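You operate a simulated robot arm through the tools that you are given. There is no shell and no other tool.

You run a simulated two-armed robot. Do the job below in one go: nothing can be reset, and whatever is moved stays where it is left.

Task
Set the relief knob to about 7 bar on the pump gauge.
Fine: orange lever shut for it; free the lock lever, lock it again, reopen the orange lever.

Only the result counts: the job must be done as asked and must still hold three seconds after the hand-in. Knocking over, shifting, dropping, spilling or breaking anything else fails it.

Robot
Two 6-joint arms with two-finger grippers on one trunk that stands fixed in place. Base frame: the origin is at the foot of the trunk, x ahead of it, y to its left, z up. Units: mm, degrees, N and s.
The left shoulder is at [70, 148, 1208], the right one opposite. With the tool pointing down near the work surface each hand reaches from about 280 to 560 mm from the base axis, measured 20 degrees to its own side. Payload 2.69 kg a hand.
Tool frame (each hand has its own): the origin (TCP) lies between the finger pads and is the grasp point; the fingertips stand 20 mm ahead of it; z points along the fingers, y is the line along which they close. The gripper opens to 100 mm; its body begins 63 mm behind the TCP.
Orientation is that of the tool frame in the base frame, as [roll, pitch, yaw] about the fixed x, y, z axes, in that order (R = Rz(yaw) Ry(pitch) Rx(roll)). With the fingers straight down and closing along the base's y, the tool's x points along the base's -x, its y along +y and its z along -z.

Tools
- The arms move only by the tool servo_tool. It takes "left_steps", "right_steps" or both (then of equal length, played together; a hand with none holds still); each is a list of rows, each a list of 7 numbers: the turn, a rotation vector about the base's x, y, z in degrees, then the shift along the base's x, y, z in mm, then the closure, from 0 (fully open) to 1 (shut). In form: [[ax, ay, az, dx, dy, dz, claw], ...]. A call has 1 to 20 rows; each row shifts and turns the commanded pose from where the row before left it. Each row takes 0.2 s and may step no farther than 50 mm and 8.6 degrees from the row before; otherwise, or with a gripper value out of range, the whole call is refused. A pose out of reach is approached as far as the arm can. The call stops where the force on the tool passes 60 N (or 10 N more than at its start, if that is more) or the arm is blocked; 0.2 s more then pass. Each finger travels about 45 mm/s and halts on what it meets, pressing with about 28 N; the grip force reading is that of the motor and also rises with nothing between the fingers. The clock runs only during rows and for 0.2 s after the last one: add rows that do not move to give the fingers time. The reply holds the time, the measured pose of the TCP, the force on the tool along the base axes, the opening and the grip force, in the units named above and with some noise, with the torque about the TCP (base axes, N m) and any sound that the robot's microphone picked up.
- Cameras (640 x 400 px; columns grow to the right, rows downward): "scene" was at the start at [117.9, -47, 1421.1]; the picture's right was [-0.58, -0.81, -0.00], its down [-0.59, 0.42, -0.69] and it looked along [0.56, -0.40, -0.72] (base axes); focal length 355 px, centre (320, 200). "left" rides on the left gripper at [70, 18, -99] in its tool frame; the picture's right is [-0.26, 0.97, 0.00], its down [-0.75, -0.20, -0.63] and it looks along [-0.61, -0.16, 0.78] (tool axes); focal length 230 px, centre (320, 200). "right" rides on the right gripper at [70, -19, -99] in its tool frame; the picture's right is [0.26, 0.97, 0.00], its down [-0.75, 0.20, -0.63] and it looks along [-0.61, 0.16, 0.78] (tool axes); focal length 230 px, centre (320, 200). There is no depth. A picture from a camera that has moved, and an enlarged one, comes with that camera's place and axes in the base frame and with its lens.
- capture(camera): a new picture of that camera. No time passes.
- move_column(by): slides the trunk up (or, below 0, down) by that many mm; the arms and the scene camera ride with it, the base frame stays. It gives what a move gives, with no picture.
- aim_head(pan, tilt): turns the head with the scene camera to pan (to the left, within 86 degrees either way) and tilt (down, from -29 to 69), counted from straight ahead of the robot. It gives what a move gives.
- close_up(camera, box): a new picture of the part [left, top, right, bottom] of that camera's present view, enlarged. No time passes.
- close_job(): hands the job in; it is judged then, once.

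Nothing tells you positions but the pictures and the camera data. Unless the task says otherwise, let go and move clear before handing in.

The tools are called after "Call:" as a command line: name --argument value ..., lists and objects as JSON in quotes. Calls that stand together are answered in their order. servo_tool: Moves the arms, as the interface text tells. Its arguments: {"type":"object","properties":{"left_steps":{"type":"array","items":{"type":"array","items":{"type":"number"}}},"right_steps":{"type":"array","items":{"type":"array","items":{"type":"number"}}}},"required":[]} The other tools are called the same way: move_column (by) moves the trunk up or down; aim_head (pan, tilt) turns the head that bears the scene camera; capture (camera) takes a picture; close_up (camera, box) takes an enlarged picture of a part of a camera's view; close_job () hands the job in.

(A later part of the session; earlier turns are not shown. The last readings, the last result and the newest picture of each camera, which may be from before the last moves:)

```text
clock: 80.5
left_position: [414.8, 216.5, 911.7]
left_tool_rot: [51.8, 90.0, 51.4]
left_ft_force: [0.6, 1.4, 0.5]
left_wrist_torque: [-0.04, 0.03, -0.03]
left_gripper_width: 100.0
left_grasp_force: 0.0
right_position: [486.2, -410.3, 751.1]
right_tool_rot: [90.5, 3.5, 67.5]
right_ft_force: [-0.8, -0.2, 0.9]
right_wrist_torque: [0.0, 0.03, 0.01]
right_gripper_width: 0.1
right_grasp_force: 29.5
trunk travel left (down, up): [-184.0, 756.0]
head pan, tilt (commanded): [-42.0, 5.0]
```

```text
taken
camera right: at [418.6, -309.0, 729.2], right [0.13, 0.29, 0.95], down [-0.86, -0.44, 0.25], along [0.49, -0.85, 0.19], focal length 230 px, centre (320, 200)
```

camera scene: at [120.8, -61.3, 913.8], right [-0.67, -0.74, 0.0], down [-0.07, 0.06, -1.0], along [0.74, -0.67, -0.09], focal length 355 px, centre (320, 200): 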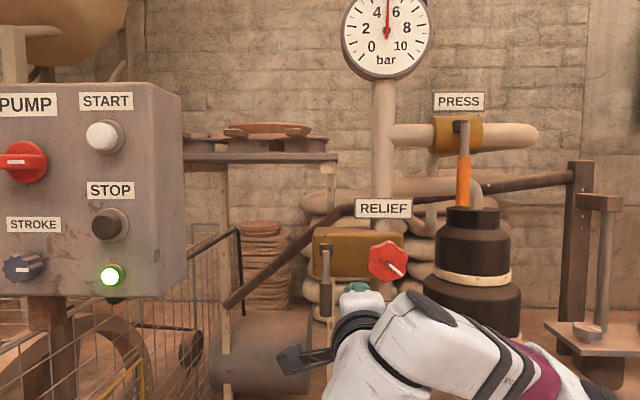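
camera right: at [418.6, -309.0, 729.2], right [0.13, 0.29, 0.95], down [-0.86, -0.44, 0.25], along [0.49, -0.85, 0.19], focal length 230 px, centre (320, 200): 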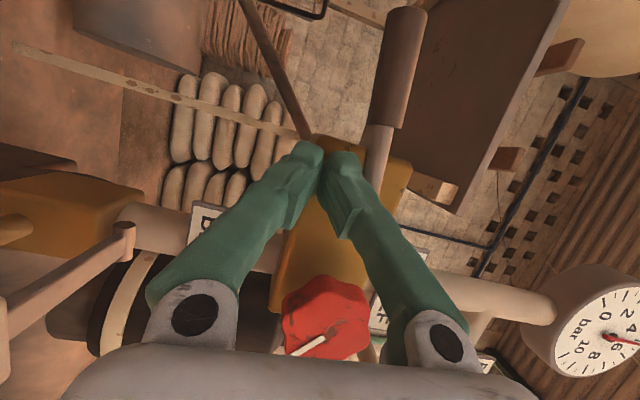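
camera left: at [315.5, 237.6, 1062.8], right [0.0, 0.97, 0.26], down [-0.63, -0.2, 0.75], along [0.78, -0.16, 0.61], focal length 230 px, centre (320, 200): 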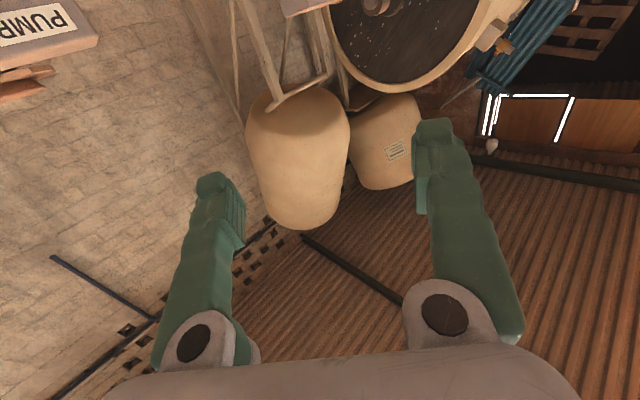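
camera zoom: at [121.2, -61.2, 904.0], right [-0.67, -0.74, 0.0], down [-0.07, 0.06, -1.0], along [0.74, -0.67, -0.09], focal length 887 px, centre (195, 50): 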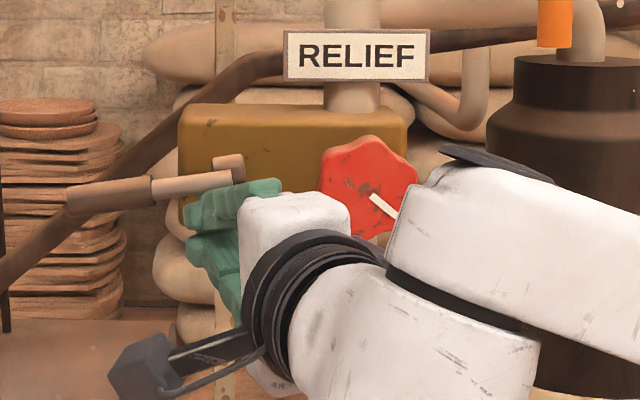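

The lock lever stays in its freed position. Now I'll back away, re-square the hand to 45° and centre it in front of the relief knob.

Call:
servo_tool --right_steps '[[0, 0, 0, -10, 10, -2, 1], [0, 0, 0, -13, 13, 0, 1], [0, 0, 0, -13, 13, 0, 1], [0, 0, 0, -14, 14, 0, 1], [0, 0, -4.5, -12, -12, 5, 1], [0, 0, -4.5, -12, -12, 6, 1], [0, 0, -4.5, -12, -12, 6, 1], [0, 0, -4.5, -12, -12, 6, 1], [0, 0, -4.5, -12, -12, 6, 0.5], [0, 0, 0, 0, 0, 0, 0.3]]'

Call:
capture --camera "right"

Call:
capture --camera "scene"

```text
clock: 82.7
left_position: [413.9, 218.2, 911.6]
left_tool_rot: [-153.4, 90.0, -153.7]
left_ft_force: [0.4, -0.1, 0.4]
left_wrist_torque: [0.02, 0.03, 0.0]
left_gripper_width: 100.2
left_grasp_force: 0.1
right_position: [376.4, -419.3, 777.7]
right_tool_rot: [90.6, 3.4, 45.0]
right_ft_force: [-0.5, 0.4, 0.1]
right_wrist_torque: [-0.05, 0.01, 0.02]
right_gripper_width: 50.2
right_grasp_force: 0.0
trunk travel left (down, up): [-184.0, 756.0]
head pan, tilt (commanded): [-42.0, 5.0]
```

```text
taken
camera right: at [353.3, -300.2, 756.3], right [0.23, 0.22, 0.95], down [-0.96, -0.08, 0.25], along [0.13, -0.97, 0.19], focal length 230 px, centre (320, 200)
```

right: 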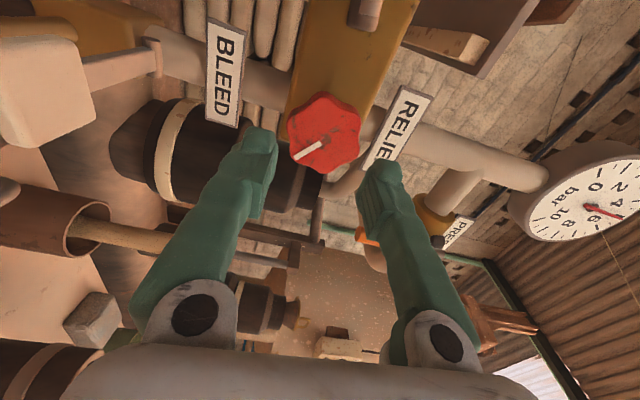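

```text
taken
camera scene: at [120.9, -61.4, 903.8], right [-0.67, -0.74, 0.0], down [-0.06, 0.06, -1.0], along [0.74, -0.67, -0.09], focal length 355 px, centre (320, 200)
```

scene: 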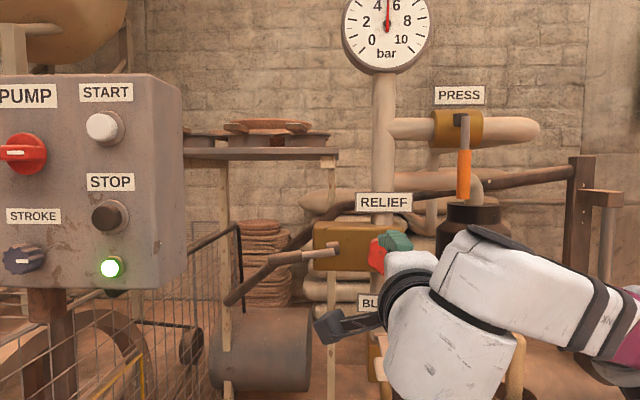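

Centred in front of the knob (b=-30, z=778) at a safe distance. I'll roll the hand back so the fingers line up with two opposite valleys of the knob (about the 9 and 3 o'clock positions), leaving room to turn clockwise, and open the fingers.

Call:
servo_tool --right_steps '[[-5.487, 5.487, 0, 0, 0, 0, 0], [-5.487, 5.487, 0, 0, 0, 0, 0], [-5.487, 5.487, 0, 0, 0, 0, 0], [-5.487, 5.487, 0, 0, 0, 0, 0], [-5.487, 5.487, 0, 0, 0, 0, 0], [-5.487, 5.487, 0, 0, 0, 0, 0], [-5.487, 5.487, 0, 0, 0, 0, 0], [-5.487, 5.487, 0, 0, 0, 0, 0], [-5.487, 5.487, 0, 0, 0, 0, 0], [-5.487, 5.487, 0, 0, 0, 0, 0], [0, 0, 0, 0, 0, 0, 0]]'

Call:
capture --camera "right"

Call:
capture --camera "scene"

```text
clock: 85.1
left_position: [413.7, 217.1, 911.8]
left_tool_rot: [-149.4, 90.0, -149.7]
left_ft_force: [0.0, 0.6, 0.2]
left_wrist_torque: [0.0, 0.01, -0.03]
left_gripper_width: 99.9
left_grasp_force: 0.0
right_position: [376.0, -419.7, 776.7]
right_tool_rot: [90.7, 81.2, 45.1]
right_ft_force: [-0.2, -0.1, 0.3]
right_wrist_torque: [-0.03, 0.01, 0.02]
right_gripper_width: 99.8
right_grasp_force: 0.2
trunk travel left (down, up): [-184.0, 756.0]
head pan, tilt (commanded): [-42.0, 5.0]
```

```text
taken
camera right: at [299.8, -353.4, 704.8], right [0.71, 0.7, -0.11], down [-0.38, 0.51, 0.77], along [0.59, -0.51, 0.62], focal length 230 px, centre (320, 200)
```

right: 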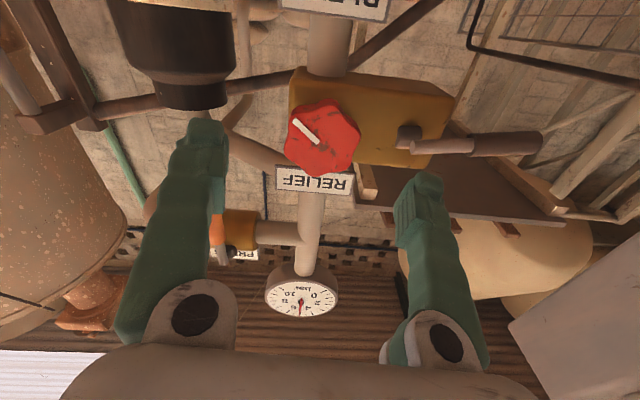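

```text
taken
camera scene: at [120.9, -61.4, 903.8], right [-0.67, -0.74, 0.0], down [-0.06, 0.06, -1.0], along [0.74, -0.67, -0.09], focal length 355 px, centre (320, 200)
```

scene: 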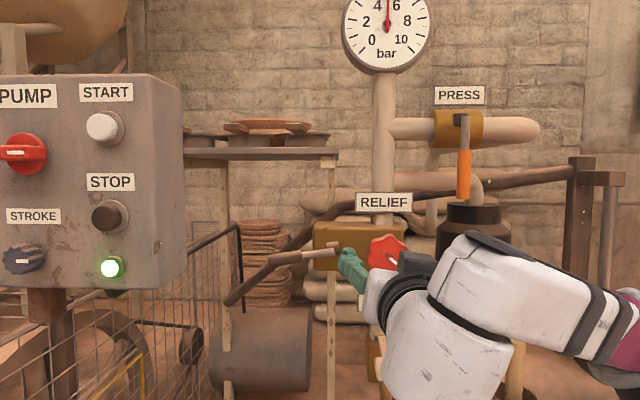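

Well centred: the knob sits right on the hand axis. I'll narrow the opening to about 74 mm and advance around the knob.

Call:
servo_tool --right_steps '[[0, 0, 0, 0, 0, 0, 0.26], [0, 0, 0, 0, 0, 0, 0.26], [0, 0, 0, 9, -9, 0, 0.26], [0, 0, 0, 9, -9, 0, 0.26], [0, 0, 0, 9, -9, 0, 0.26], [0, 0, 0, 9, -9, 0.5, 0.26], [0, 0, 0, 0, 0, 0, 0.26]]'

Call:
capture --camera "right"

Call:
capture --camera "scene"

```text
clock: 86.7
left_position: [414.1, 217.2, 912.2]
left_tool_rot: [-150.9, 90.0, -151.0]
left_ft_force: [-1.2, 0.5, -0.2]
left_wrist_torque: [-0.02, 0.0, 0.04]
left_gripper_width: 100.1
left_grasp_force: 0.1
right_position: [411.9, -455.9, 775.4]
right_tool_rot: [90.7, 81.1, 45.0]
right_ft_force: [-0.3, 0.0, -0.1]
right_wrist_torque: [0.02, -0.01, 0.0]
right_gripper_width: 74.2
right_grasp_force: 0.1
trunk travel left (down, up): [-184.0, 756.0]
head pan, tilt (commanded): [-42.0, 5.0]
```

```text
taken
camera right: at [335.4, -390.1, 705.3], right [0.71, 0.7, -0.11], down [-0.38, 0.51, 0.77], along [0.59, -0.51, 0.62], focal length 230 px, centre (320, 200)
```

right: 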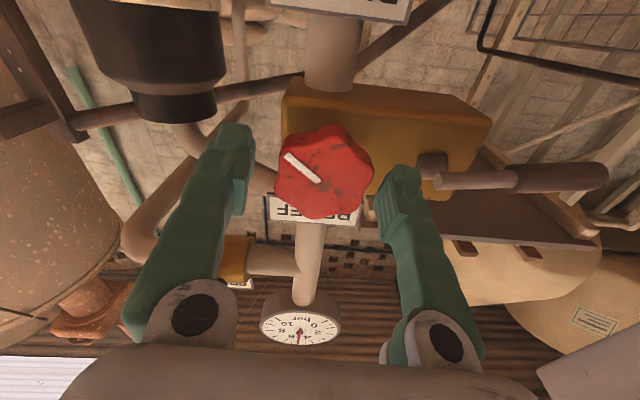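

```text
taken
camera scene: at [120.9, -61.3, 903.8], right [-0.67, -0.74, 0.0], down [-0.06, 0.06, -1.0], along [0.74, -0.67, -0.09], focal length 355 px, centre (320, 200)
```

scene: 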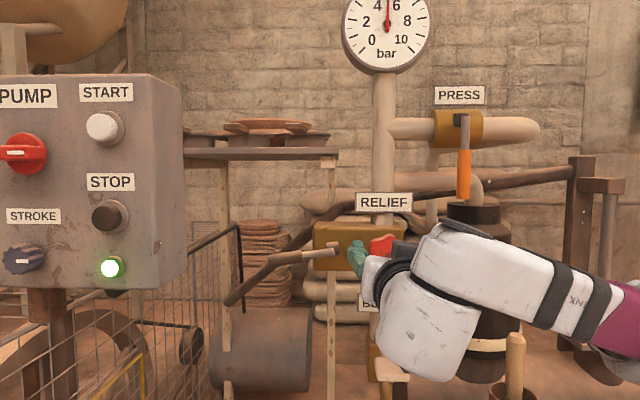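

The knob is about 3 mm higher than the hand axis; I'll correct that while advancing the last bit, then close.

Call:
servo_tool --right_steps '[[0, 0, 0, 4, -4, 2, 0.26], [0, 0, 0, 4, -4, 1.5, 0.26], [0, 0, 0, 1.5, -1.5, 0, 0.26], [0, 0, 0, 0, 0, 0, 0.26]]'

Call:
capture --camera "right"

```text
clock: 87.7
left_position: [414.7, 217.5, 912.2]
left_tool_rot: [-151.3, 90.0, -151.6]
left_ft_force: [-0.4, 0.7, -0.5]
left_wrist_torque: [0.05, -0.01, -0.02]
left_gripper_width: 100.1
left_grasp_force: 0.0
right_position: [422.7, -464.4, 779.7]
right_tool_rot: [90.9, 81.1, 45.3]
right_ft_force: [0.5, 0.6, -0.2]
right_wrist_torque: [0.01, 0.01, 0.0]
right_gripper_width: 73.9
right_grasp_force: 0.1
trunk travel left (down, up): [-184.0, 756.0]
head pan, tilt (commanded): [-42.0, 5.0]
```

```text
taken
camera right: at [345.7, -399.0, 708.8], right [0.71, 0.7, -0.1], down [-0.38, 0.51, 0.77], along [0.59, -0.51, 0.62], focal length 230 px, centre (320, 200)
```

right: 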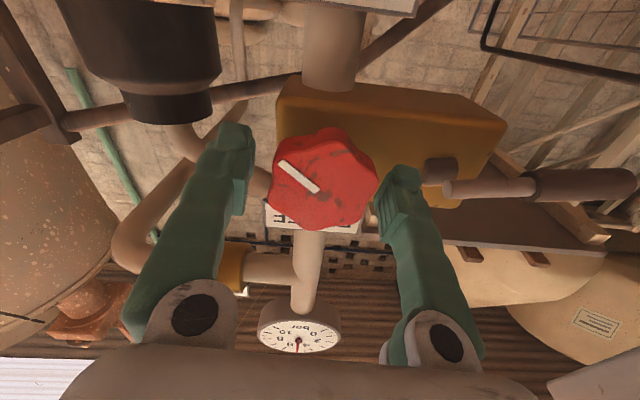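

Knob face is about 6 mm ahead of the grasp point, well centred. A touch more forward, then close on it.

Call:
servo_tool --right_steps '[[0, 0, 0, 2, -2, 0, 0.26], [0, 0, 0, 0, 0, 0, 0.5], [0, 0, 0, 0, 0, 0, 0.7], [0, 0, 0, 0, 0, 0, 0.7], [0, 0, 0, 0, 0, 0, 0.7]]'

Call:
capture --camera "right"

Call:
close_up --camera "scene" --box '[330, 0, 450, 80]'

```text
clock: 88.9
left_position: [415.5, 218.5, 909.1]
left_tool_rot: [-167.8, 89.9, -167.9]
left_ft_force: [0.1, -1.1, -0.2]
left_wrist_torque: [0.03, 0.03, 0.01]
left_gripper_width: 100.1
left_grasp_force: 0.1
right_position: [424.2, -467.2, 778.7]
right_tool_rot: [90.6, 81.1, 45.1]
right_ft_force: [13.8, -3.9, 6.6]
right_wrist_torque: [0.0, 0.06, -0.09]
right_gripper_width: 55.4
right_grasp_force: 44.8
trunk travel left (down, up): [-184.0, 756.0]
head pan, tilt (commanded): [-42.0, 5.0]
```

```text
taken
camera right: at [348.5, -400.8, 708.4], right [0.71, 0.7, -0.11], down [-0.38, 0.51, 0.77], along [0.59, -0.51, 0.62], focal length 230 px, centre (320, 200)
```

right: 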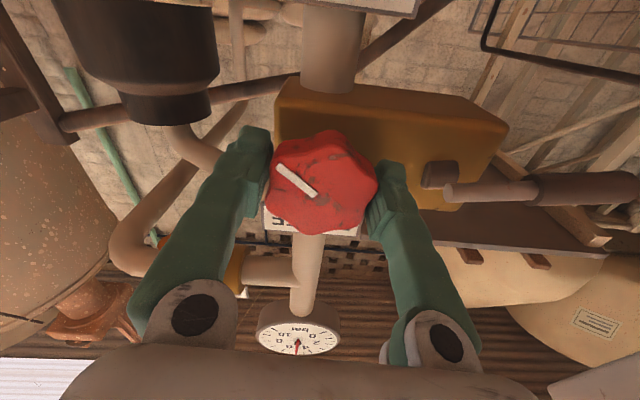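

```text
5.00 times, centred on (390, 40) of scene
camera zoom: at [122.6, -61.0, 903.7], right [-0.67, -0.74, 0.0], down [-0.07, 0.06, -1.0], along [0.74, -0.67, -0.09], focal length 1774 px, centre (-30, 1000)
```

zoom: 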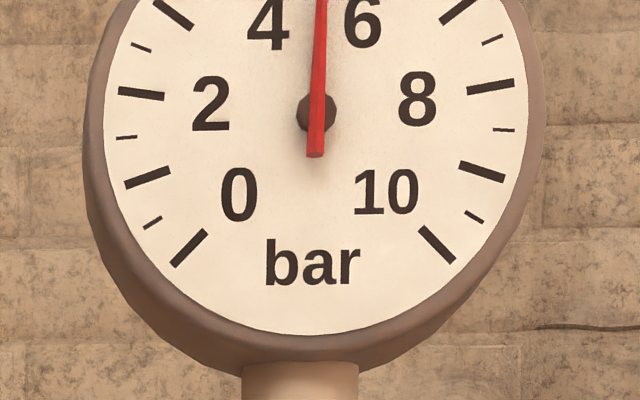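

Gripping the knob (55 mm). I'll tilt the head to see the whole dial, then test a small clockwise turn.

Call:
aim_head --pan -42 --tilt -3

Call:
servo_tool --right_steps '[[3.54, -3.54, 0, 0, 0, 0, 0.7], [3.54, -3.54, 0, 0, 0, 0, 0.7], [0, 0, 0, 0, 0, 0, 0.7], [0, 0, 0, 0, 0, 0, 0.7]]'

Call:
close_up --camera "scene" --box '[310, 0, 470, 110]'

Call:
capture --camera "right"

```text
clock: 89.5
left_position: [415.4, 217.2, 909.9]
left_tool_rot: [-168.3, 89.8, -168.6]
left_ft_force: [-0.2, 0.1, 0.3]
left_wrist_torque: [0.01, 0.02, 0.0]
left_gripper_width: 100.1
left_grasp_force: 0.0
right_position: [424.4, -466.8, 779.6]
right_tool_rot: [90.5, 81.2, 45.0]
right_ft_force: [20.0, -6.1, 11.8]
right_wrist_torque: [-0.03, 0.03, 0.08]
right_gripper_width: 55.1
right_grasp_force: 45.0
trunk travel left (down, up): [-184.0, 756.0]
head pan, tilt (commanded): [-42.0, -3.0]
```

```text
clock: 90.5
left_position: [415.5, 218.0, 910.4]
left_tool_rot: [-168.7, 90.0, -168.9]
left_ft_force: [-0.8, 0.2, -0.1]
left_wrist_torque: [0.04, -0.01, -0.02]
left_gripper_width: 100.2
left_grasp_force: 0.0
right_position: [424.4, -466.5, 780.2]
right_tool_rot: [90.9, 71.0, 45.3]
right_ft_force: [14.8, -5.6, 7.2]
right_wrist_torque: [-0.35, -0.43, -0.27]
right_gripper_width: 55.2
right_grasp_force: 45.2
trunk travel left (down, up): [-184.0, 756.0]
head pan, tilt (commanded): [-42.0, -3.0]
```

```text
3.64 times, centred on (390, 55) of scene
camera zoom: at [119.9, -59.1, 916.3], right [-0.67, -0.74, 0.0], down [0.04, -0.04, -1.0], along [0.74, -0.67, 0.05], focal length 1290 px, centre (66, 727)
```

zoom: 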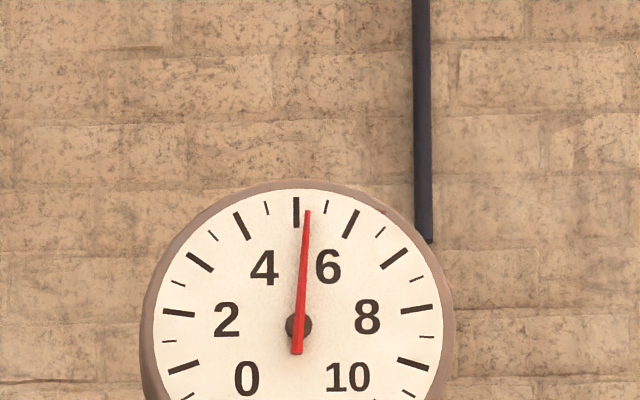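

```text
taken
camera right: at [357.5, -391.9, 708.5], right [0.71, 0.7, 0.07], down [-0.48, 0.41, 0.78], along [0.52, -0.59, 0.62], focal length 230 px, centre (320, 200)
```

right: 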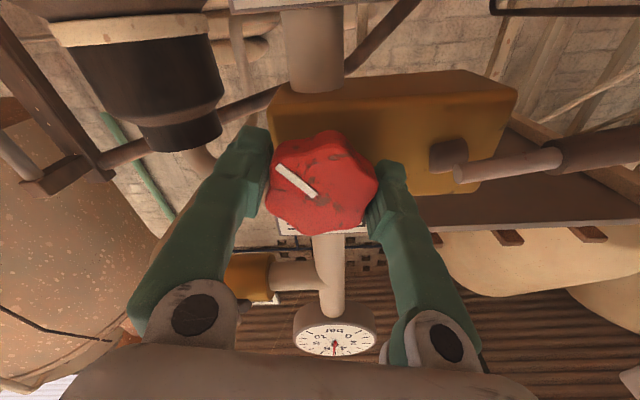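

Clockwise raises the pressure (about 5.2 now) and the knob turns with the hand. I'll turn another 40° and re-read.

Call:
servo_tool --right_steps '[[5.66, -5.66, 0, 0, 0, 0, 0.7], [5.66, -5.66, 0, 0, 0, 0, 0.7], [5.66, -5.66, 0, 0, 0, 0, 0.7], [5.66, -5.66, 0, 0, 0, 0, 0.7], [5.66, -5.66, 0, 0, 0, 0, 0.7], [0, 0, 0, 0, 0, 0, 0.7], [0, 0, 0, 0, 0, 0, 0.7]]'

Call:
close_up --camera "scene" --box '[310, 0, 470, 110]'

Call:
capture --camera "right"

```text
clock: 92.2
left_position: [415.8, 218.9, 911.4]
left_tool_rot: [-159.2, 89.9, -159.3]
left_ft_force: [0.0, 0.4, 0.0]
left_wrist_torque: [0.01, 0.01, -0.02]
left_gripper_width: 100.2
left_grasp_force: 0.1
right_position: [425.4, -465.9, 778.1]
right_tool_rot: [90.6, 31.1, 45.2]
right_ft_force: [11.1, 0.1, 4.3]
right_wrist_torque: [-0.07, -0.04, 0.08]
right_gripper_width: 55.3
right_grasp_force: 44.9
trunk travel left (down, up): [-184.0, 756.0]
head pan, tilt (commanded): [-42.0, -3.0]
```

```text
3.64 times, centred on (390, 55) of scene
camera zoom: at [119.7, -58.8, 916.3], right [-0.67, -0.74, 0.0], down [0.04, -0.04, -1.0], along [0.74, -0.67, 0.05], focal length 1290 px, centre (66, 727)
```

zoom: 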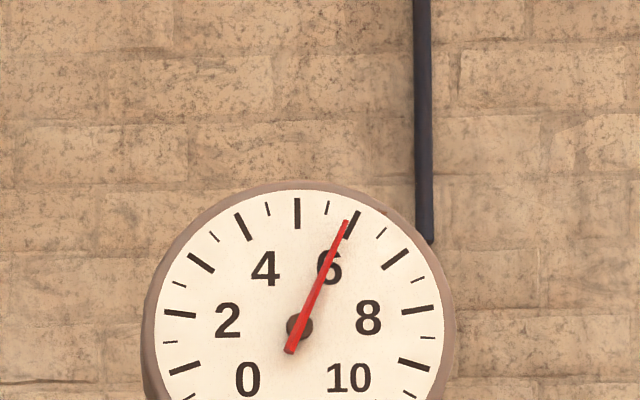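

```text
taken
camera right: at [389.3, -360.3, 729.2], right [0.52, 0.5, 0.69], down [-0.82, 0.06, 0.57], along [0.24, -0.86, 0.44], focal length 230 px, centre (320, 200)
```

right: 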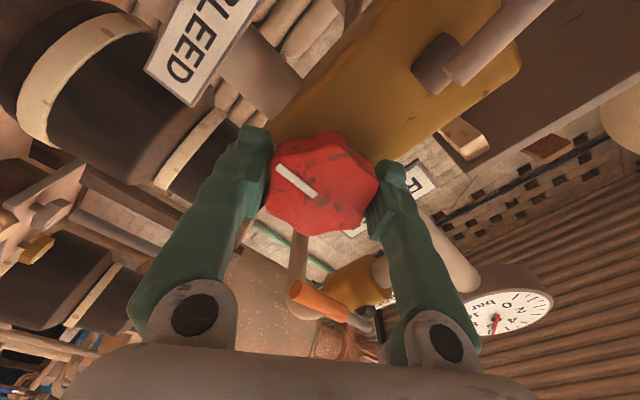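

About 5.9 bar now (roughly 0.0175 bar/degree). I'll turn another 28° and check.

Call:
servo_tool --right_steps '[[4.95, -4.95, 0, 0, 0, 0, 0.7], [4.95, -4.95, 0, 0, 0, 0, 0.7], [4.95, -4.95, 0, 0, 0, 0, 0.7], [4.95, -4.95, 0, 0, 0, 0, 0.7], [0, 0, 0, 0, 0, 0, 0.7], [0, 0, 0, 0, 0, 0, 0.7], [0, 0, 0, 0, 0, 0, 0.7]]'

Call:
close_up --camera "scene" --box '[310, 0, 470, 110]'

Call:
capture --camera "right"

```text
clock: 93.8
left_position: [414.7, 217.8, 910.9]
left_tool_rot: [-166.2, 89.8, -166.4]
left_ft_force: [0.5, 0.0, 0.4]
left_wrist_torque: [-0.03, 0.0, -0.03]
left_gripper_width: 100.3
left_grasp_force: 0.0
right_position: [425.3, -467.1, 779.6]
right_tool_rot: [90.7, 3.1, 45.1]
right_ft_force: [4.7, 4.5, -4.6]
right_wrist_torque: [-0.05, -0.06, 0.39]
right_gripper_width: 55.3
right_grasp_force: 44.8
trunk travel left (down, up): [-184.0, 756.0]
head pan, tilt (commanded): [-42.0, -3.0]
```

```text
3.64 times, centred on (390, 55) of scene
camera zoom: at [119.8, -59.0, 916.2], right [-0.67, -0.74, 0.0], down [0.04, -0.04, -1.0], along [0.74, -0.67, 0.05], focal length 1290 px, centre (66, 727)
```

zoom: 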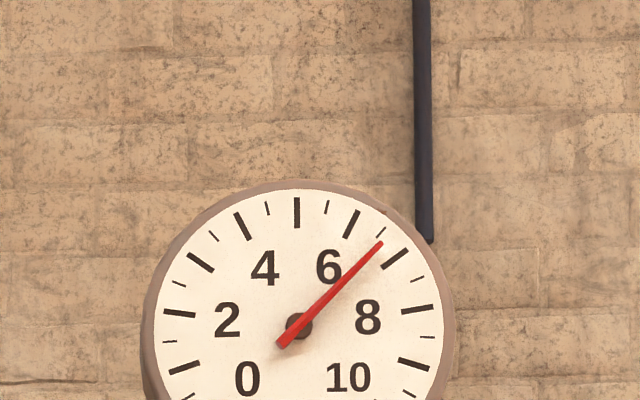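

```text
taken
camera right: at [402.3, -347.6, 759.2], right [0.23, 0.21, 0.95], down [-0.97, -0.08, 0.25], along [0.13, -0.97, 0.19], focal length 230 px, centre (320, 200)
```

right: 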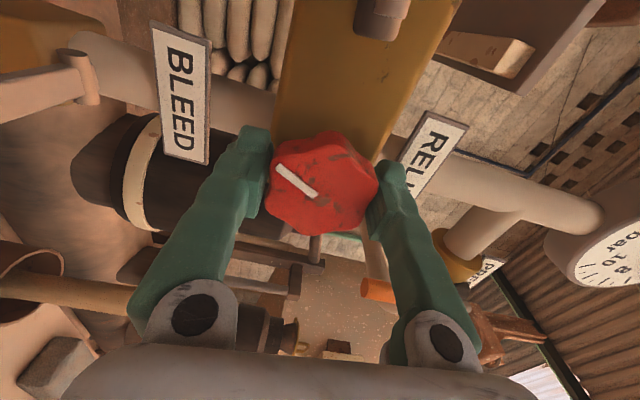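

About 6.6 bar. I'll wait a moment to see whether the needle has settled before the final adjustment.

Call:
servo_tool --right_steps '[[0, 0, 0, 0, 0, 0, 0.7], [0, 0, 0, 0, 0, 0, 0.7], [0, 0, 0, 0, 0, 0, 0.7], [0, 0, 0, 0, 0, 0, 0.7], [0, 0, 0, 0, 0, 0, 0.7]]'

Call:
close_up --camera "scene" --box '[310, 0, 470, 110]'

```text
clock: 95.0
left_position: [415.2, 217.7, 910.2]
left_tool_rot: [-168.0, 90.0, -168.2]
left_ft_force: [-0.3, 0.7, -0.2]
left_wrist_torque: [-0.01, 0.0, 0.0]
left_gripper_width: 100.1
left_grasp_force: 0.0
right_position: [424.9, -467.7, 780.6]
right_tool_rot: [90.7, 3.1, 45.1]
right_ft_force: [4.0, 6.1, -7.9]
right_wrist_torque: [-0.18, -0.17, -0.05]
right_gripper_width: 55.0
right_grasp_force: 44.8
trunk travel left (down, up): [-184.0, 756.0]
head pan, tilt (commanded): [-42.0, -3.0]
```

```text
3.64 times, centred on (390, 55) of scene
camera zoom: at [119.9, -59.0, 916.2], right [-0.67, -0.74, 0.0], down [0.04, -0.04, -1.0], along [0.74, -0.67, 0.05], focal length 1290 px, centre (66, 727)
```

zoom: 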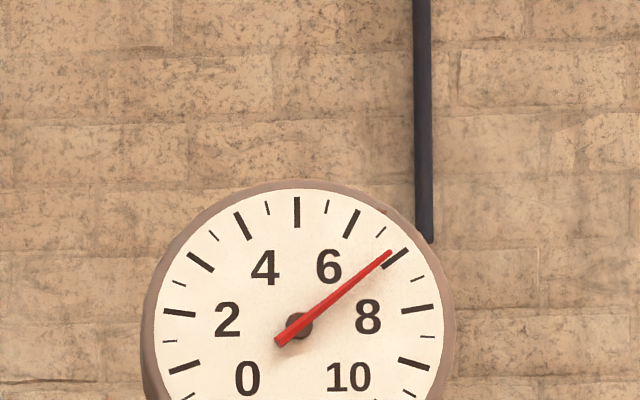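

The gauge lags; it's now about 6.85 and may still be rising. I'll wait longer.

Call:
servo_tool --right_steps '[[0, 0, 0, 0, 0, 0, 0.7], [0, 0, 0, 0, 0, 0, 0.7], [0, 0, 0, 0, 0, 0, 0.7], [0, 0, 0, 0, 0, 0, 0.7], [0, 0, 0, 0, 0, 0, 0.7], [0, 0, 0, 0, 0, 0, 0.7], [0, 0, 0, 0, 0, 0, 0.7], [0, 0, 0, 0, 0, 0, 0.7], [0, 0, 0, 0, 0, 0, 0.7], [0, 0, 0, 0, 0, 0, 0.7]]'

Call:
close_up --camera "scene" --box '[340, 40, 440, 110]'

```text
clock: 97.2
left_position: [415.0, 217.6, 910.6]
left_tool_rot: [-175.6, 89.9, -175.8]
left_ft_force: [-0.7, 0.0, -0.1]
left_wrist_torque: [0.02, 0.04, -0.01]
left_gripper_width: 99.8
left_grasp_force: 0.2
right_position: [425.4, -467.1, 779.3]
right_tool_rot: [90.6, 3.1, 45.1]
right_ft_force: [4.1, 5.0, -8.7]
right_wrist_torque: [-0.25, -0.19, 0.11]
right_gripper_width: 55.1
right_grasp_force: 44.7
trunk travel left (down, up): [-184.0, 756.0]
head pan, tilt (commanded): [-42.0, -3.0]
```

```text
5.71 times, centred on (390, 75) of scene
camera zoom: at [120.0, -59.2, 916.2], right [-0.67, -0.74, 0.0], down [0.04, -0.03, -1.0], along [0.74, -0.67, 0.05], focal length 2027 px, centre (-80, 914)
```

zoom: 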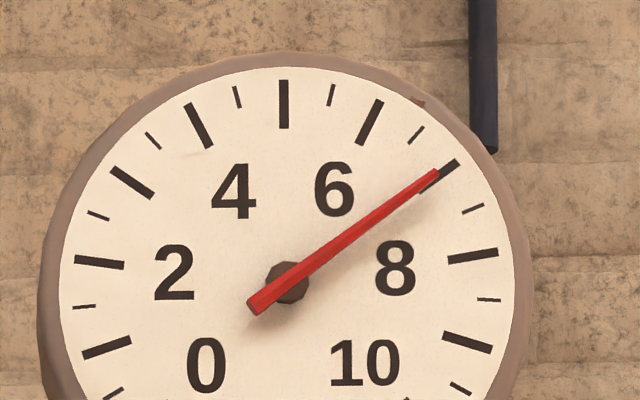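

The needle is practically on 7. I'll wait once more to confirm it has settled.

Call:
servo_tool --right_steps '[[0, 0, 0, 0, 0, 0, 0.7], [0, 0, 0, 0, 0, 0, 0.7], [0, 0, 0, 0, 0, 0, 0.7], [0, 0, 0, 0, 0, 0, 0.7], [0, 0, 0, 0, 0, 0, 0.7], [0, 0, 0, 0, 0, 0, 0.7], [0, 0, 0, 0, 0, 0, 0.7], [0, 0, 0, 0, 0, 0, 0.7], [0, 0, 0, 0, 0, 0, 0.7], [0, 0, 0, 0, 0, 0, 0.7], [0, 0, 0, 0, 0, 0, 0.7], [0, 0, 0, 0, 0, 0, 0.7], [0, 0, 0, 0, 0, 0, 0.7], [0, 0, 0, 0, 0, 0, 0.7], [0, 0, 0, 0, 0, 0, 0.7]]'

Call:
close_up --camera "scene" --box '[340, 40, 440, 110]'

```text
clock: 100.3
left_position: [415.2, 216.7, 909.9]
left_tool_rot: [179.6, 89.8, 179.4]
left_ft_force: [0.4, -0.5, 0.2]
left_wrist_torque: [-0.04, 0.02, 0.0]
left_gripper_width: 100.0
left_grasp_force: 0.0
right_position: [424.9, -466.6, 779.4]
right_tool_rot: [90.7, 3.2, 45.1]
right_ft_force: [7.0, 2.2, -4.8]
right_wrist_torque: [-0.24, -0.22, 0.05]
right_gripper_width: 55.1
right_grasp_force: 45.0
trunk travel left (down, up): [-184.0, 756.0]
head pan, tilt (commanded): [-42.0, -3.0]
```

```text
5.71 times, centred on (390, 75) of scene
camera zoom: at [120.1, -59.3, 916.2], right [-0.67, -0.74, 0.0], down [0.04, -0.03, -1.0], along [0.74, -0.67, 0.05], focal length 2027 px, centre (-80, 914)
```

zoom: 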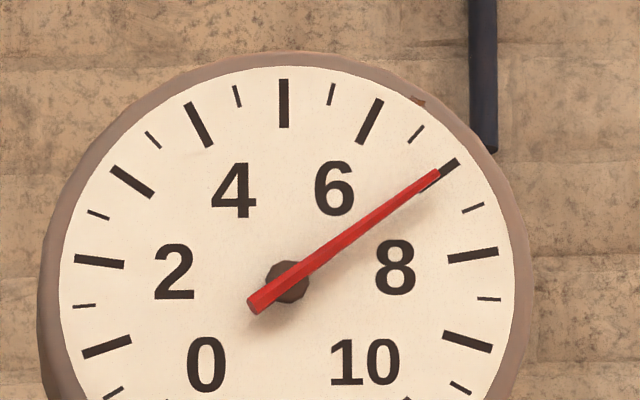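

Settled at about 6.95. I'll add a 2° trim, let it settle and confirm.

Call:
servo_tool --right_steps '[[1.41, -1.41, 0, 0, 0, 0, 0.7], [0, 0, 0, 0, 0, 0, 0.7], [0, 0, 0, 0, 0, 0, 0.7], [0, 0, 0, 0, 0, 0, 0.7], [0, 0, 0, 0, 0, 0, 0.7], [0, 0, 0, 0, 0, 0, 0.7], [0, 0, 0, 0, 0, 0, 0.7], [0, 0, 0, 0, 0, 0, 0.7], [0, 0, 0, 0, 0, 0, 0.7], [0, 0, 0, 0, 0, 0, 0.7], [0, 0, 0, 0, 0, 0, 0.7], [0, 0, 0, 0, 0, 0, 0.7]]'

Call:
close_up --camera "scene" --box '[340, 40, 440, 110]'

```text
clock: 103.0
left_position: [416.5, 218.3, 911.0]
left_tool_rot: [179.9, 89.7, 179.7]
left_ft_force: [0.8, -0.4, -0.9]
left_wrist_torque: [0.03, 0.01, -0.01]
left_gripper_width: 100.0
left_grasp_force: 0.1
right_position: [425.1, -467.3, 779.8]
right_tool_rot: [90.7, 1.1, 45.0]
right_ft_force: [11.7, -1.5, -0.9]
right_wrist_torque: [-0.22, -0.19, 0.09]
right_gripper_width: 55.4
right_grasp_force: 44.9
trunk travel left (down, up): [-184.0, 756.0]
head pan, tilt (commanded): [-42.0, -3.0]
```

```text
5.71 times, centred on (390, 75) of scene
camera zoom: at [120.4, -59.3, 916.2], right [-0.67, -0.74, 0.0], down [0.04, -0.03, -1.0], along [0.74, -0.67, 0.05], focal length 2027 px, centre (-80, 914)
```

zoom: 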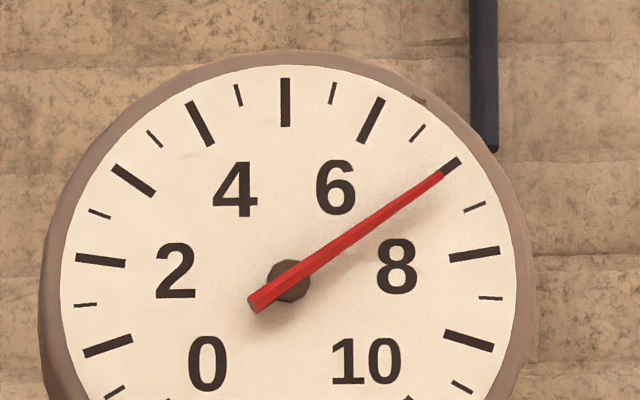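

Right on 7.0. Now I'll release the knob (open, then back straight off) and confirm the gauge still reads 7.

Call:
servo_tool --right_steps '[[0, 0, 0, 0, 0, 0, 0.4], [0, 0, 0, 0, 0, 0, 0.25], [0, 0, 0, 0, 0, 0, 0.22], [0, 0, 0, -8, 8, 0, 0.22], [0, 0, 0, -11, 11, 0, 0.22], [0, 0, 0, -11, 11, 0, 0.22], [0, 0, 0, -11, 11, 0, 0.22], [0, 0, 0, 0, 0, 0, 0.22]]'

Call:
close_up --camera "scene" --box '[340, 40, 440, 110]'

Call:
capture --camera "scene"

Call:
capture --camera "right"

```text
clock: 104.8
left_position: [415.1, 217.5, 911.6]
left_tool_rot: [28.8, 90.0, 28.6]
left_ft_force: [0.2, 0.1, -0.3]
left_wrist_torque: [-0.01, 0.0, 0.0]
left_gripper_width: 99.9
left_grasp_force: 0.0
right_position: [380.8, -425.8, 779.8]
right_tool_rot: [90.7, 1.1, 45.1]
right_ft_force: [-1.0, 0.5, 0.4]
right_wrist_torque: [0.01, -0.02, -0.02]
right_gripper_width: 77.8
right_grasp_force: 0.1
trunk travel left (down, up): [-184.0, 756.0]
head pan, tilt (commanded): [-42.0, -3.0]
```

```text
5.71 times, centred on (390, 75) of scene
camera zoom: at [118.5, -59.1, 916.4], right [-0.67, -0.74, 0.0], down [0.04, -0.03, -1.0], along [0.74, -0.67, 0.05], focal length 2027 px, centre (-80, 914)
```

zoom: 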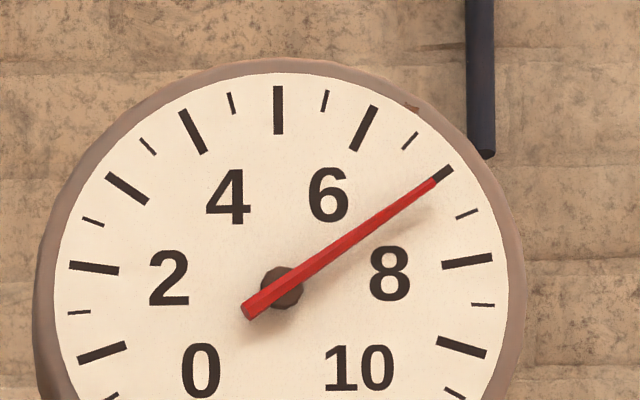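

```text
taken
camera scene: at [118.5, -59.1, 916.4], right [-0.67, -0.74, 0.0], down [0.04, -0.03, -1.0], along [0.74, -0.67, 0.05], focal length 355 px, centre (320, 200)
```

scene: 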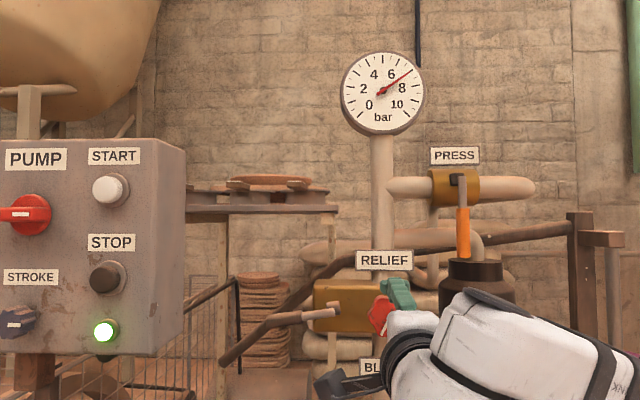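

```text
taken
camera right: at [359.6, -306.4, 761.6], right [0.2, 0.19, 0.96], down [-0.97, -0.09, 0.22], along [0.12, -0.98, 0.17], focal length 230 px, centre (320, 200)
```

right: 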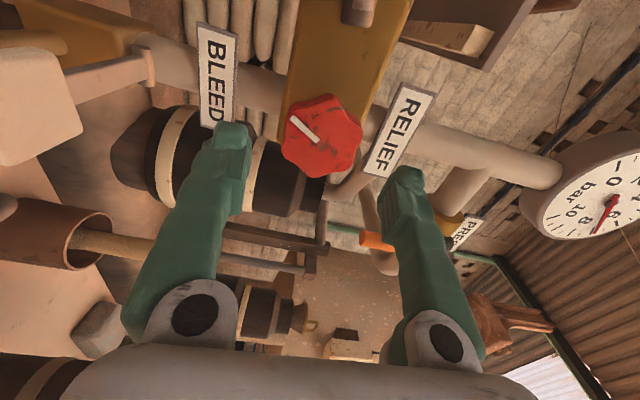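

Gauge holds at 7. Next, re-lock: I'll close the fingers, rise above the lock lever's height, and swing left with the fingertips angled left, staying in front of the panel.

Call:
servo_tool --right_steps '[[0, 0, 0, 0, 0, 20, 0.6], [0, 0, 0, 0, 0, 22, 1], [0, 0, 0, 0, 0, 23, 1], [0, 0, 5, 10, 10, 0, 1], [0, 0, 5, 11, 11, 0, 1], [0, 0, 5, 11, 11, 0, 1], [0, 0, 5, 11, 11, 0, 1], [0, 0, 5, 11, 11, 0, 1], [0, 0, 5, 11, 11, 0, 1], [0, 0, 0, 0, 0, 0, 1]]'

Call:
capture --camera "scene"

Call:
capture --camera "right"

```text
clock: 107.0
left_position: [414.5, 217.8, 911.0]
left_tool_rot: [28.0, 89.9, 27.7]
left_ft_force: [0.7, -0.2, -0.6]
left_wrist_torque: [0.01, -0.01, 0.0]
left_gripper_width: 100.1
left_grasp_force: 0.1
right_position: [448.2, -360.6, 846.4]
right_tool_rot: [90.6, 1.0, 75.1]
right_ft_force: [-0.6, 0.0, 0.0]
right_wrist_torque: [-0.01, -0.01, -0.03]
right_gripper_width: 0.0
right_grasp_force: 27.4
trunk travel left (down, up): [-184.0, 756.0]
head pan, tilt (commanded): [-42.0, -3.0]
```

```text
taken
camera scene: at [118.4, -59.0, 916.4], right [-0.67, -0.74, 0.0], down [0.04, -0.04, -1.0], along [0.74, -0.67, 0.05], focal length 355 px, centre (320, 200)
```

scene: 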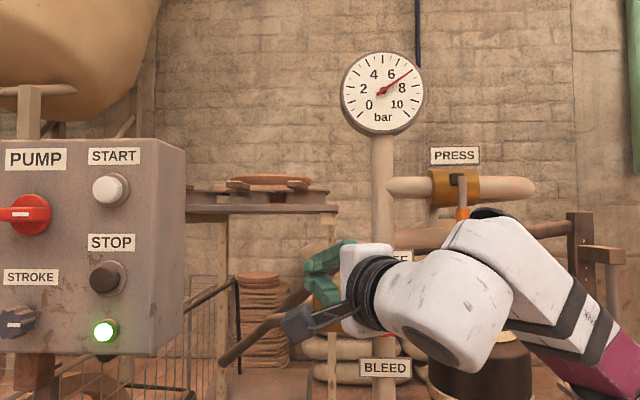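

```text
taken
camera right: at [368.8, -267.2, 826.4], right [0.08, 0.26, 0.96], down [-0.8, -0.56, 0.22], along [0.6, -0.79, 0.17], focal length 230 px, centre (320, 200)
```

right: 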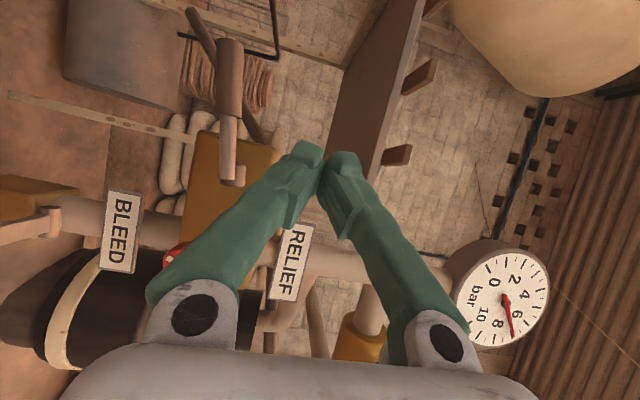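

No limits hit. The gauge still reads 7. I'll advance so the fingertips are above the lock lever (about 45 mm left of its pivot).

Call:
servo_tool --right_steps '[[0, 0, 0, 12, -4, 0, 1], [0, 0, 0, 12, -4, 0, 1], [0, 0, 0, 12, -4, 0, 1], [0, 0, 0, 12, -5, 0, 1], [0, 0, 0, 12, -5, 0, 1], [0, 0, 0, 0, 0, 0, 1]]'

Call:
capture --camera "scene"

Call:
capture --camera "right"

```text
clock: 108.3
left_position: [414.4, 219.2, 910.7]
left_tool_rot: [28.3, 90.0, 28.1]
left_ft_force: [-0.7, 0.4, 0.9]
left_wrist_torque: [-0.02, 0.04, 0.04]
left_gripper_width: 100.2
left_grasp_force: 0.0
right_position: [507.2, -381.8, 845.0]
right_tool_rot: [90.6, 1.0, 75.0]
right_ft_force: [0.1, 0.0, 1.0]
right_wrist_torque: [0.04, 0.01, 0.01]
right_gripper_width: 0.0
right_grasp_force: 28.4
trunk travel left (down, up): [-184.0, 756.0]
head pan, tilt (commanded): [-42.0, -3.0]
```

```text
taken
camera scene: at [118.4, -59.0, 916.4], right [-0.67, -0.74, 0.0], down [0.04, -0.04, -1.0], along [0.74, -0.67, 0.05], focal length 355 px, centre (320, 200)
```

scene: 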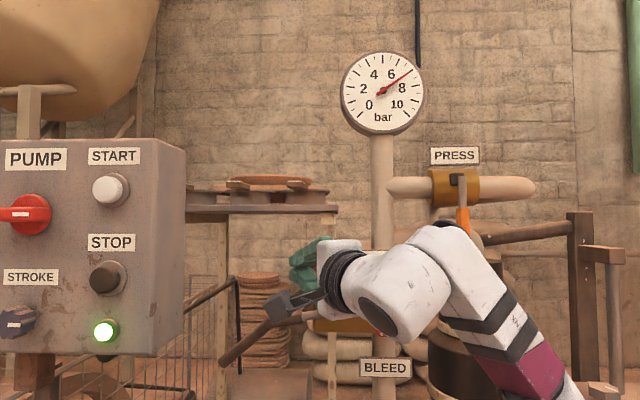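

```text
taken
camera right: at [428.8, -288.8, 826.7], right [0.08, 0.26, 0.96], down [-0.8, -0.56, 0.22], along [0.6, -0.79, 0.17], focal length 230 px, centre (320, 200)
```

right: 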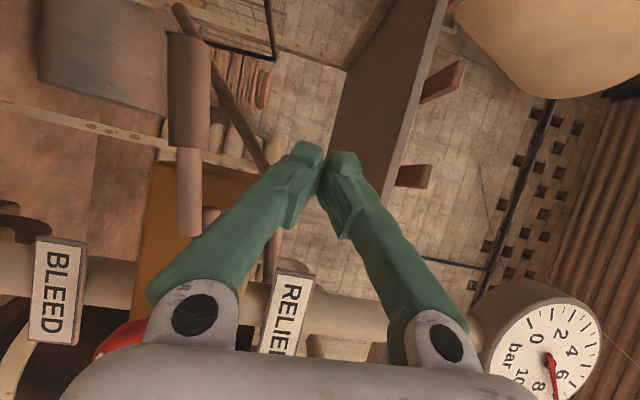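

Fingertips are above the lever, near the sleeve junction. I'll lower gently to contact and begin pushing down.

Call:
servo_tool --right_steps '[[0, 0, 0, 0, 0, -12, 1], [0, 0, 0, 0, 0, -12, 1], [0, 0, 0, 0, 0, -10, 1], [0, 0, 0, 0, 0, 0, 1]]'

Call:
capture --camera "right"

Call:
close_up --camera "scene" --box '[220, 200, 420, 360]'

```text
clock: 109.3
left_position: [413.6, 216.4, 910.3]
left_tool_rot: [-151.7, 90.0, -151.9]
left_ft_force: [0.8, 0.2, -0.9]
left_wrist_torque: [0.02, 0.04, 0.04]
left_gripper_width: 99.8
left_grasp_force: 0.2
right_position: [506.4, -381.3, 811.8]
right_tool_rot: [90.6, 1.0, 75.2]
right_ft_force: [0.2, 0.3, 0.7]
right_wrist_torque: [0.01, 0.01, -0.01]
right_gripper_width: 0.3
right_grasp_force: 27.9
trunk travel left (down, up): [-184.0, 756.0]
head pan, tilt (commanded): [-42.0, -3.0]
```

```text
taken
camera right: at [428.3, -288.9, 792.9], right [0.08, 0.26, 0.96], down [-0.8, -0.56, 0.22], along [0.6, -0.79, 0.17], focal length 230 px, centre (320, 200)
```

right: 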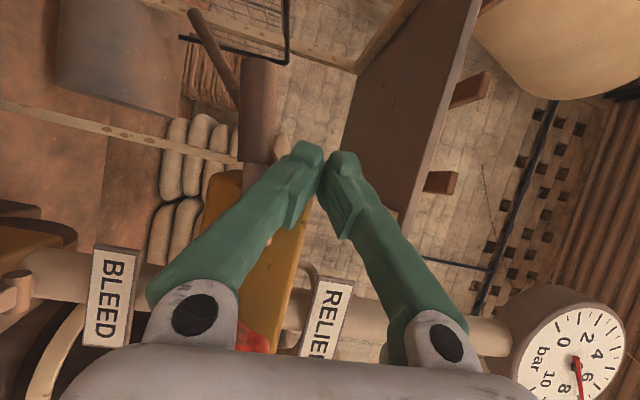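

```text
2.50 times, centred on (320, 280) of scene
camera zoom: at [118.5, -59.1, 916.4], right [-0.67, -0.74, 0.0], down [0.04, -0.04, -1.0], along [0.74, -0.67, 0.05], focal length 887 px, centre (320, 0)
```

zoom: 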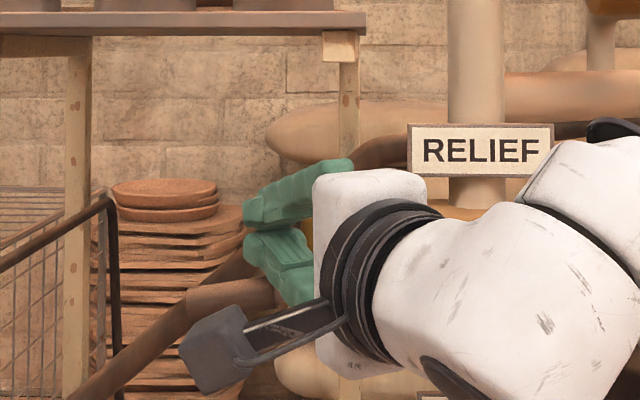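

Call:
servo_tool --right_steps '[[0, 0, 0, 0, 0, -8, 1], [0, 0, 0, 0, 0, -8, 1], [0, 0, 0, 0, 0, 0, 1]]'

Call:
capture --camera "right"

```text
clock: 110.2
left_position: [413.3, 218.2, 911.8]
left_tool_rot: [-82.2, 90.0, -82.3]
left_ft_force: [-0.2, 0.6, 0.1]
left_wrist_torque: [0.0, 0.03, -0.04]
left_gripper_width: 100.2
left_grasp_force: 0.1
right_position: [507.4, -381.5, 795.7]
right_tool_rot: [90.5, 1.0, 75.0]
right_ft_force: [-0.4, 1.4, 5.2]
right_wrist_torque: [-0.04, 0.0, -0.05]
right_gripper_width: 0.1
right_grasp_force: 28.0
trunk travel left (down, up): [-184.0, 756.0]
head pan, tilt (commanded): [-42.0, -3.0]
```

```text
taken
camera right: at [428.4, -289.0, 777.2], right [0.08, 0.26, 0.96], down [-0.8, -0.56, 0.22], along [0.6, -0.79, 0.17], focal length 230 px, centre (320, 200)
```

right: 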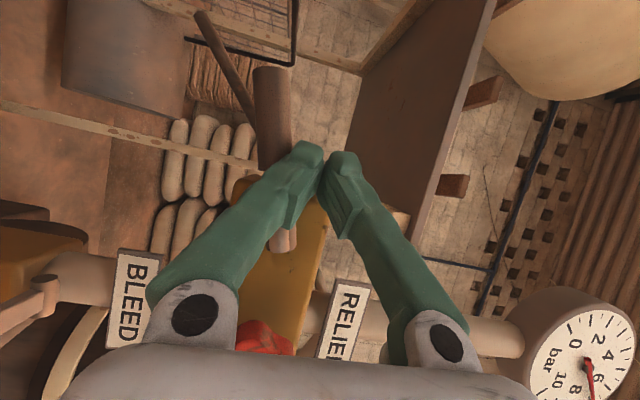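

Contact (5 N). Pushing down along the arc.

Call:
servo_tool --right_steps '[[0, 0, 0, 0, 0, -7, 1], [0, 0, 0, 0, 0, -7, 1], [0, 0, 0, 0, 0, -7, 1], [0, 0, 0, 0, 0, -7, 1], [0, 0, 0, 0, 0, 0, 1]]'

Call:
capture --camera "right"

Call:
capture --camera "scene"

```text
clock: 111.3
left_position: [413.9, 217.7, 910.5]
left_tool_rot: [-131.5, 89.9, -131.8]
left_ft_force: [0.2, 0.5, -0.3]
left_wrist_torque: [0.02, 0.0, 0.02]
left_gripper_width: 100.1
left_grasp_force: 0.0
right_position: [507.6, -382.6, 766.2]
right_tool_rot: [90.8, 1.0, 75.0]
right_ft_force: [0.7, 4.9, -1.4]
right_wrist_torque: [0.07, -0.01, 0.0]
right_gripper_width: 0.0
right_grasp_force: 27.7
trunk travel left (down, up): [-184.0, 756.0]
head pan, tilt (commanded): [-42.0, -3.0]
```

```text
taken
camera right: at [428.8, -289.4, 748.4], right [0.08, 0.26, 0.96], down [-0.8, -0.56, 0.22], along [0.6, -0.79, 0.16], focal length 230 px, centre (320, 200)
```

right: 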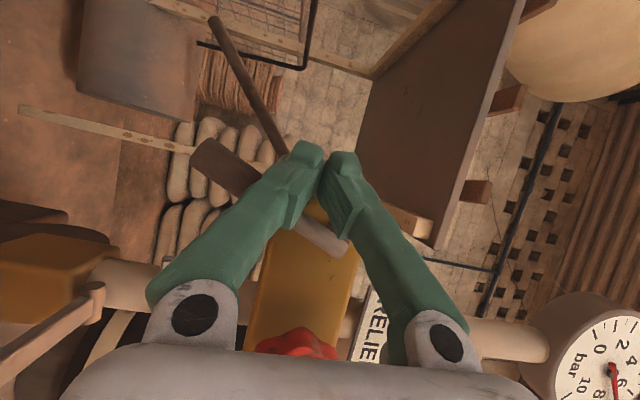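

```text
taken
camera scene: at [118.9, -58.3, 916.3], right [-0.67, -0.74, 0.0], down [0.04, -0.04, -1.0], along [0.74, -0.67, 0.05], focal length 355 px, centre (320, 200)
```

scene: 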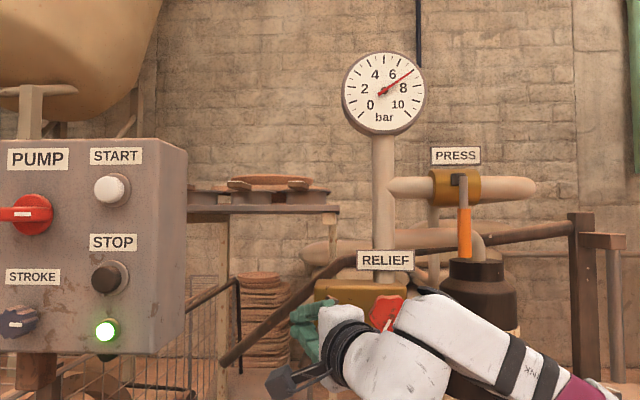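

The lever is past halfway down. Now moving right and down to bring it to vertical.

Call:
servo_tool --right_steps '[[0, 0, 0, -2, -2, -7, 1], [0, 0, 0, -3, -3, -6, 1], [0, 0, 0, -3, -3, -5, 1], [0, 0, 0, -3, -3, -4, 1], [0, 0, 0, 0, 0, 0, 1]]'

Call:
capture --camera "right"

Call:
close_up --camera "scene" --box '[220, 240, 440, 400]'

```text
clock: 112.5
left_position: [417.6, 219.3, 907.9]
left_tool_rot: [-128.4, 89.8, -128.6]
left_ft_force: [0.8, 0.9, 1.0]
left_wrist_torque: [-0.05, 0.0, 0.01]
left_gripper_width: 100.1
left_grasp_force: 0.0
right_position: [497.9, -390.1, 744.2]
right_tool_rot: [90.6, 1.3, 75.4]
right_ft_force: [23.0, 16.9, 7.0]
right_wrist_torque: [0.15, -0.07, 0.43]
right_gripper_width: 0.0
right_grasp_force: 27.9
trunk travel left (down, up): [-184.0, 756.0]
head pan, tilt (commanded): [-42.0, -3.0]
```

```text
taken
camera right: at [418.5, -297.6, 726.4], right [0.08, 0.27, 0.96], down [-0.8, -0.56, 0.22], along [0.6, -0.78, 0.17], focal length 230 px, centre (320, 200)
```

right: 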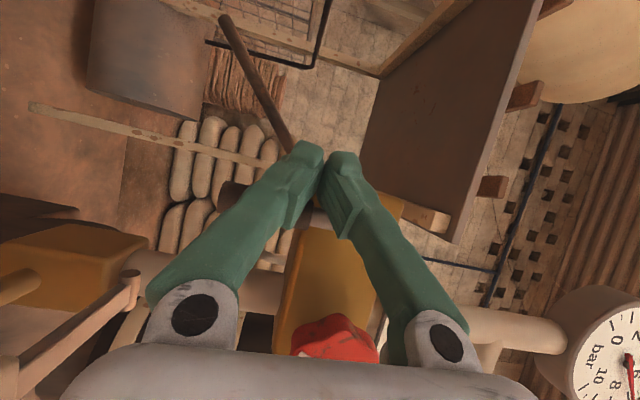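

```text
2.50 times, centred on (330, 320) of scene
camera zoom: at [121.7, -54.7, 916.4], right [-0.66, -0.75, 0.01], down [0.04, -0.04, -1.0], along [0.75, -0.66, 0.05], focal length 887 px, centre (295, -100)
```

zoom: 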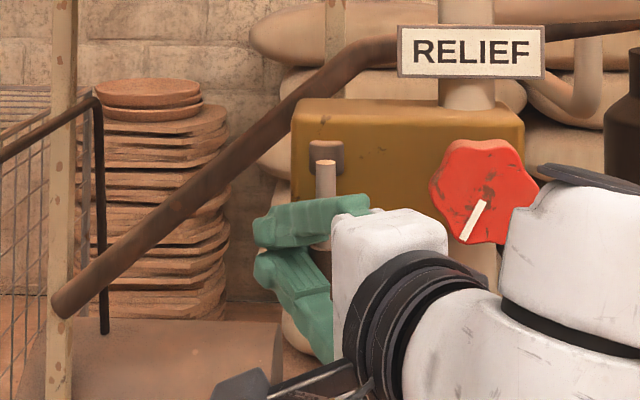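

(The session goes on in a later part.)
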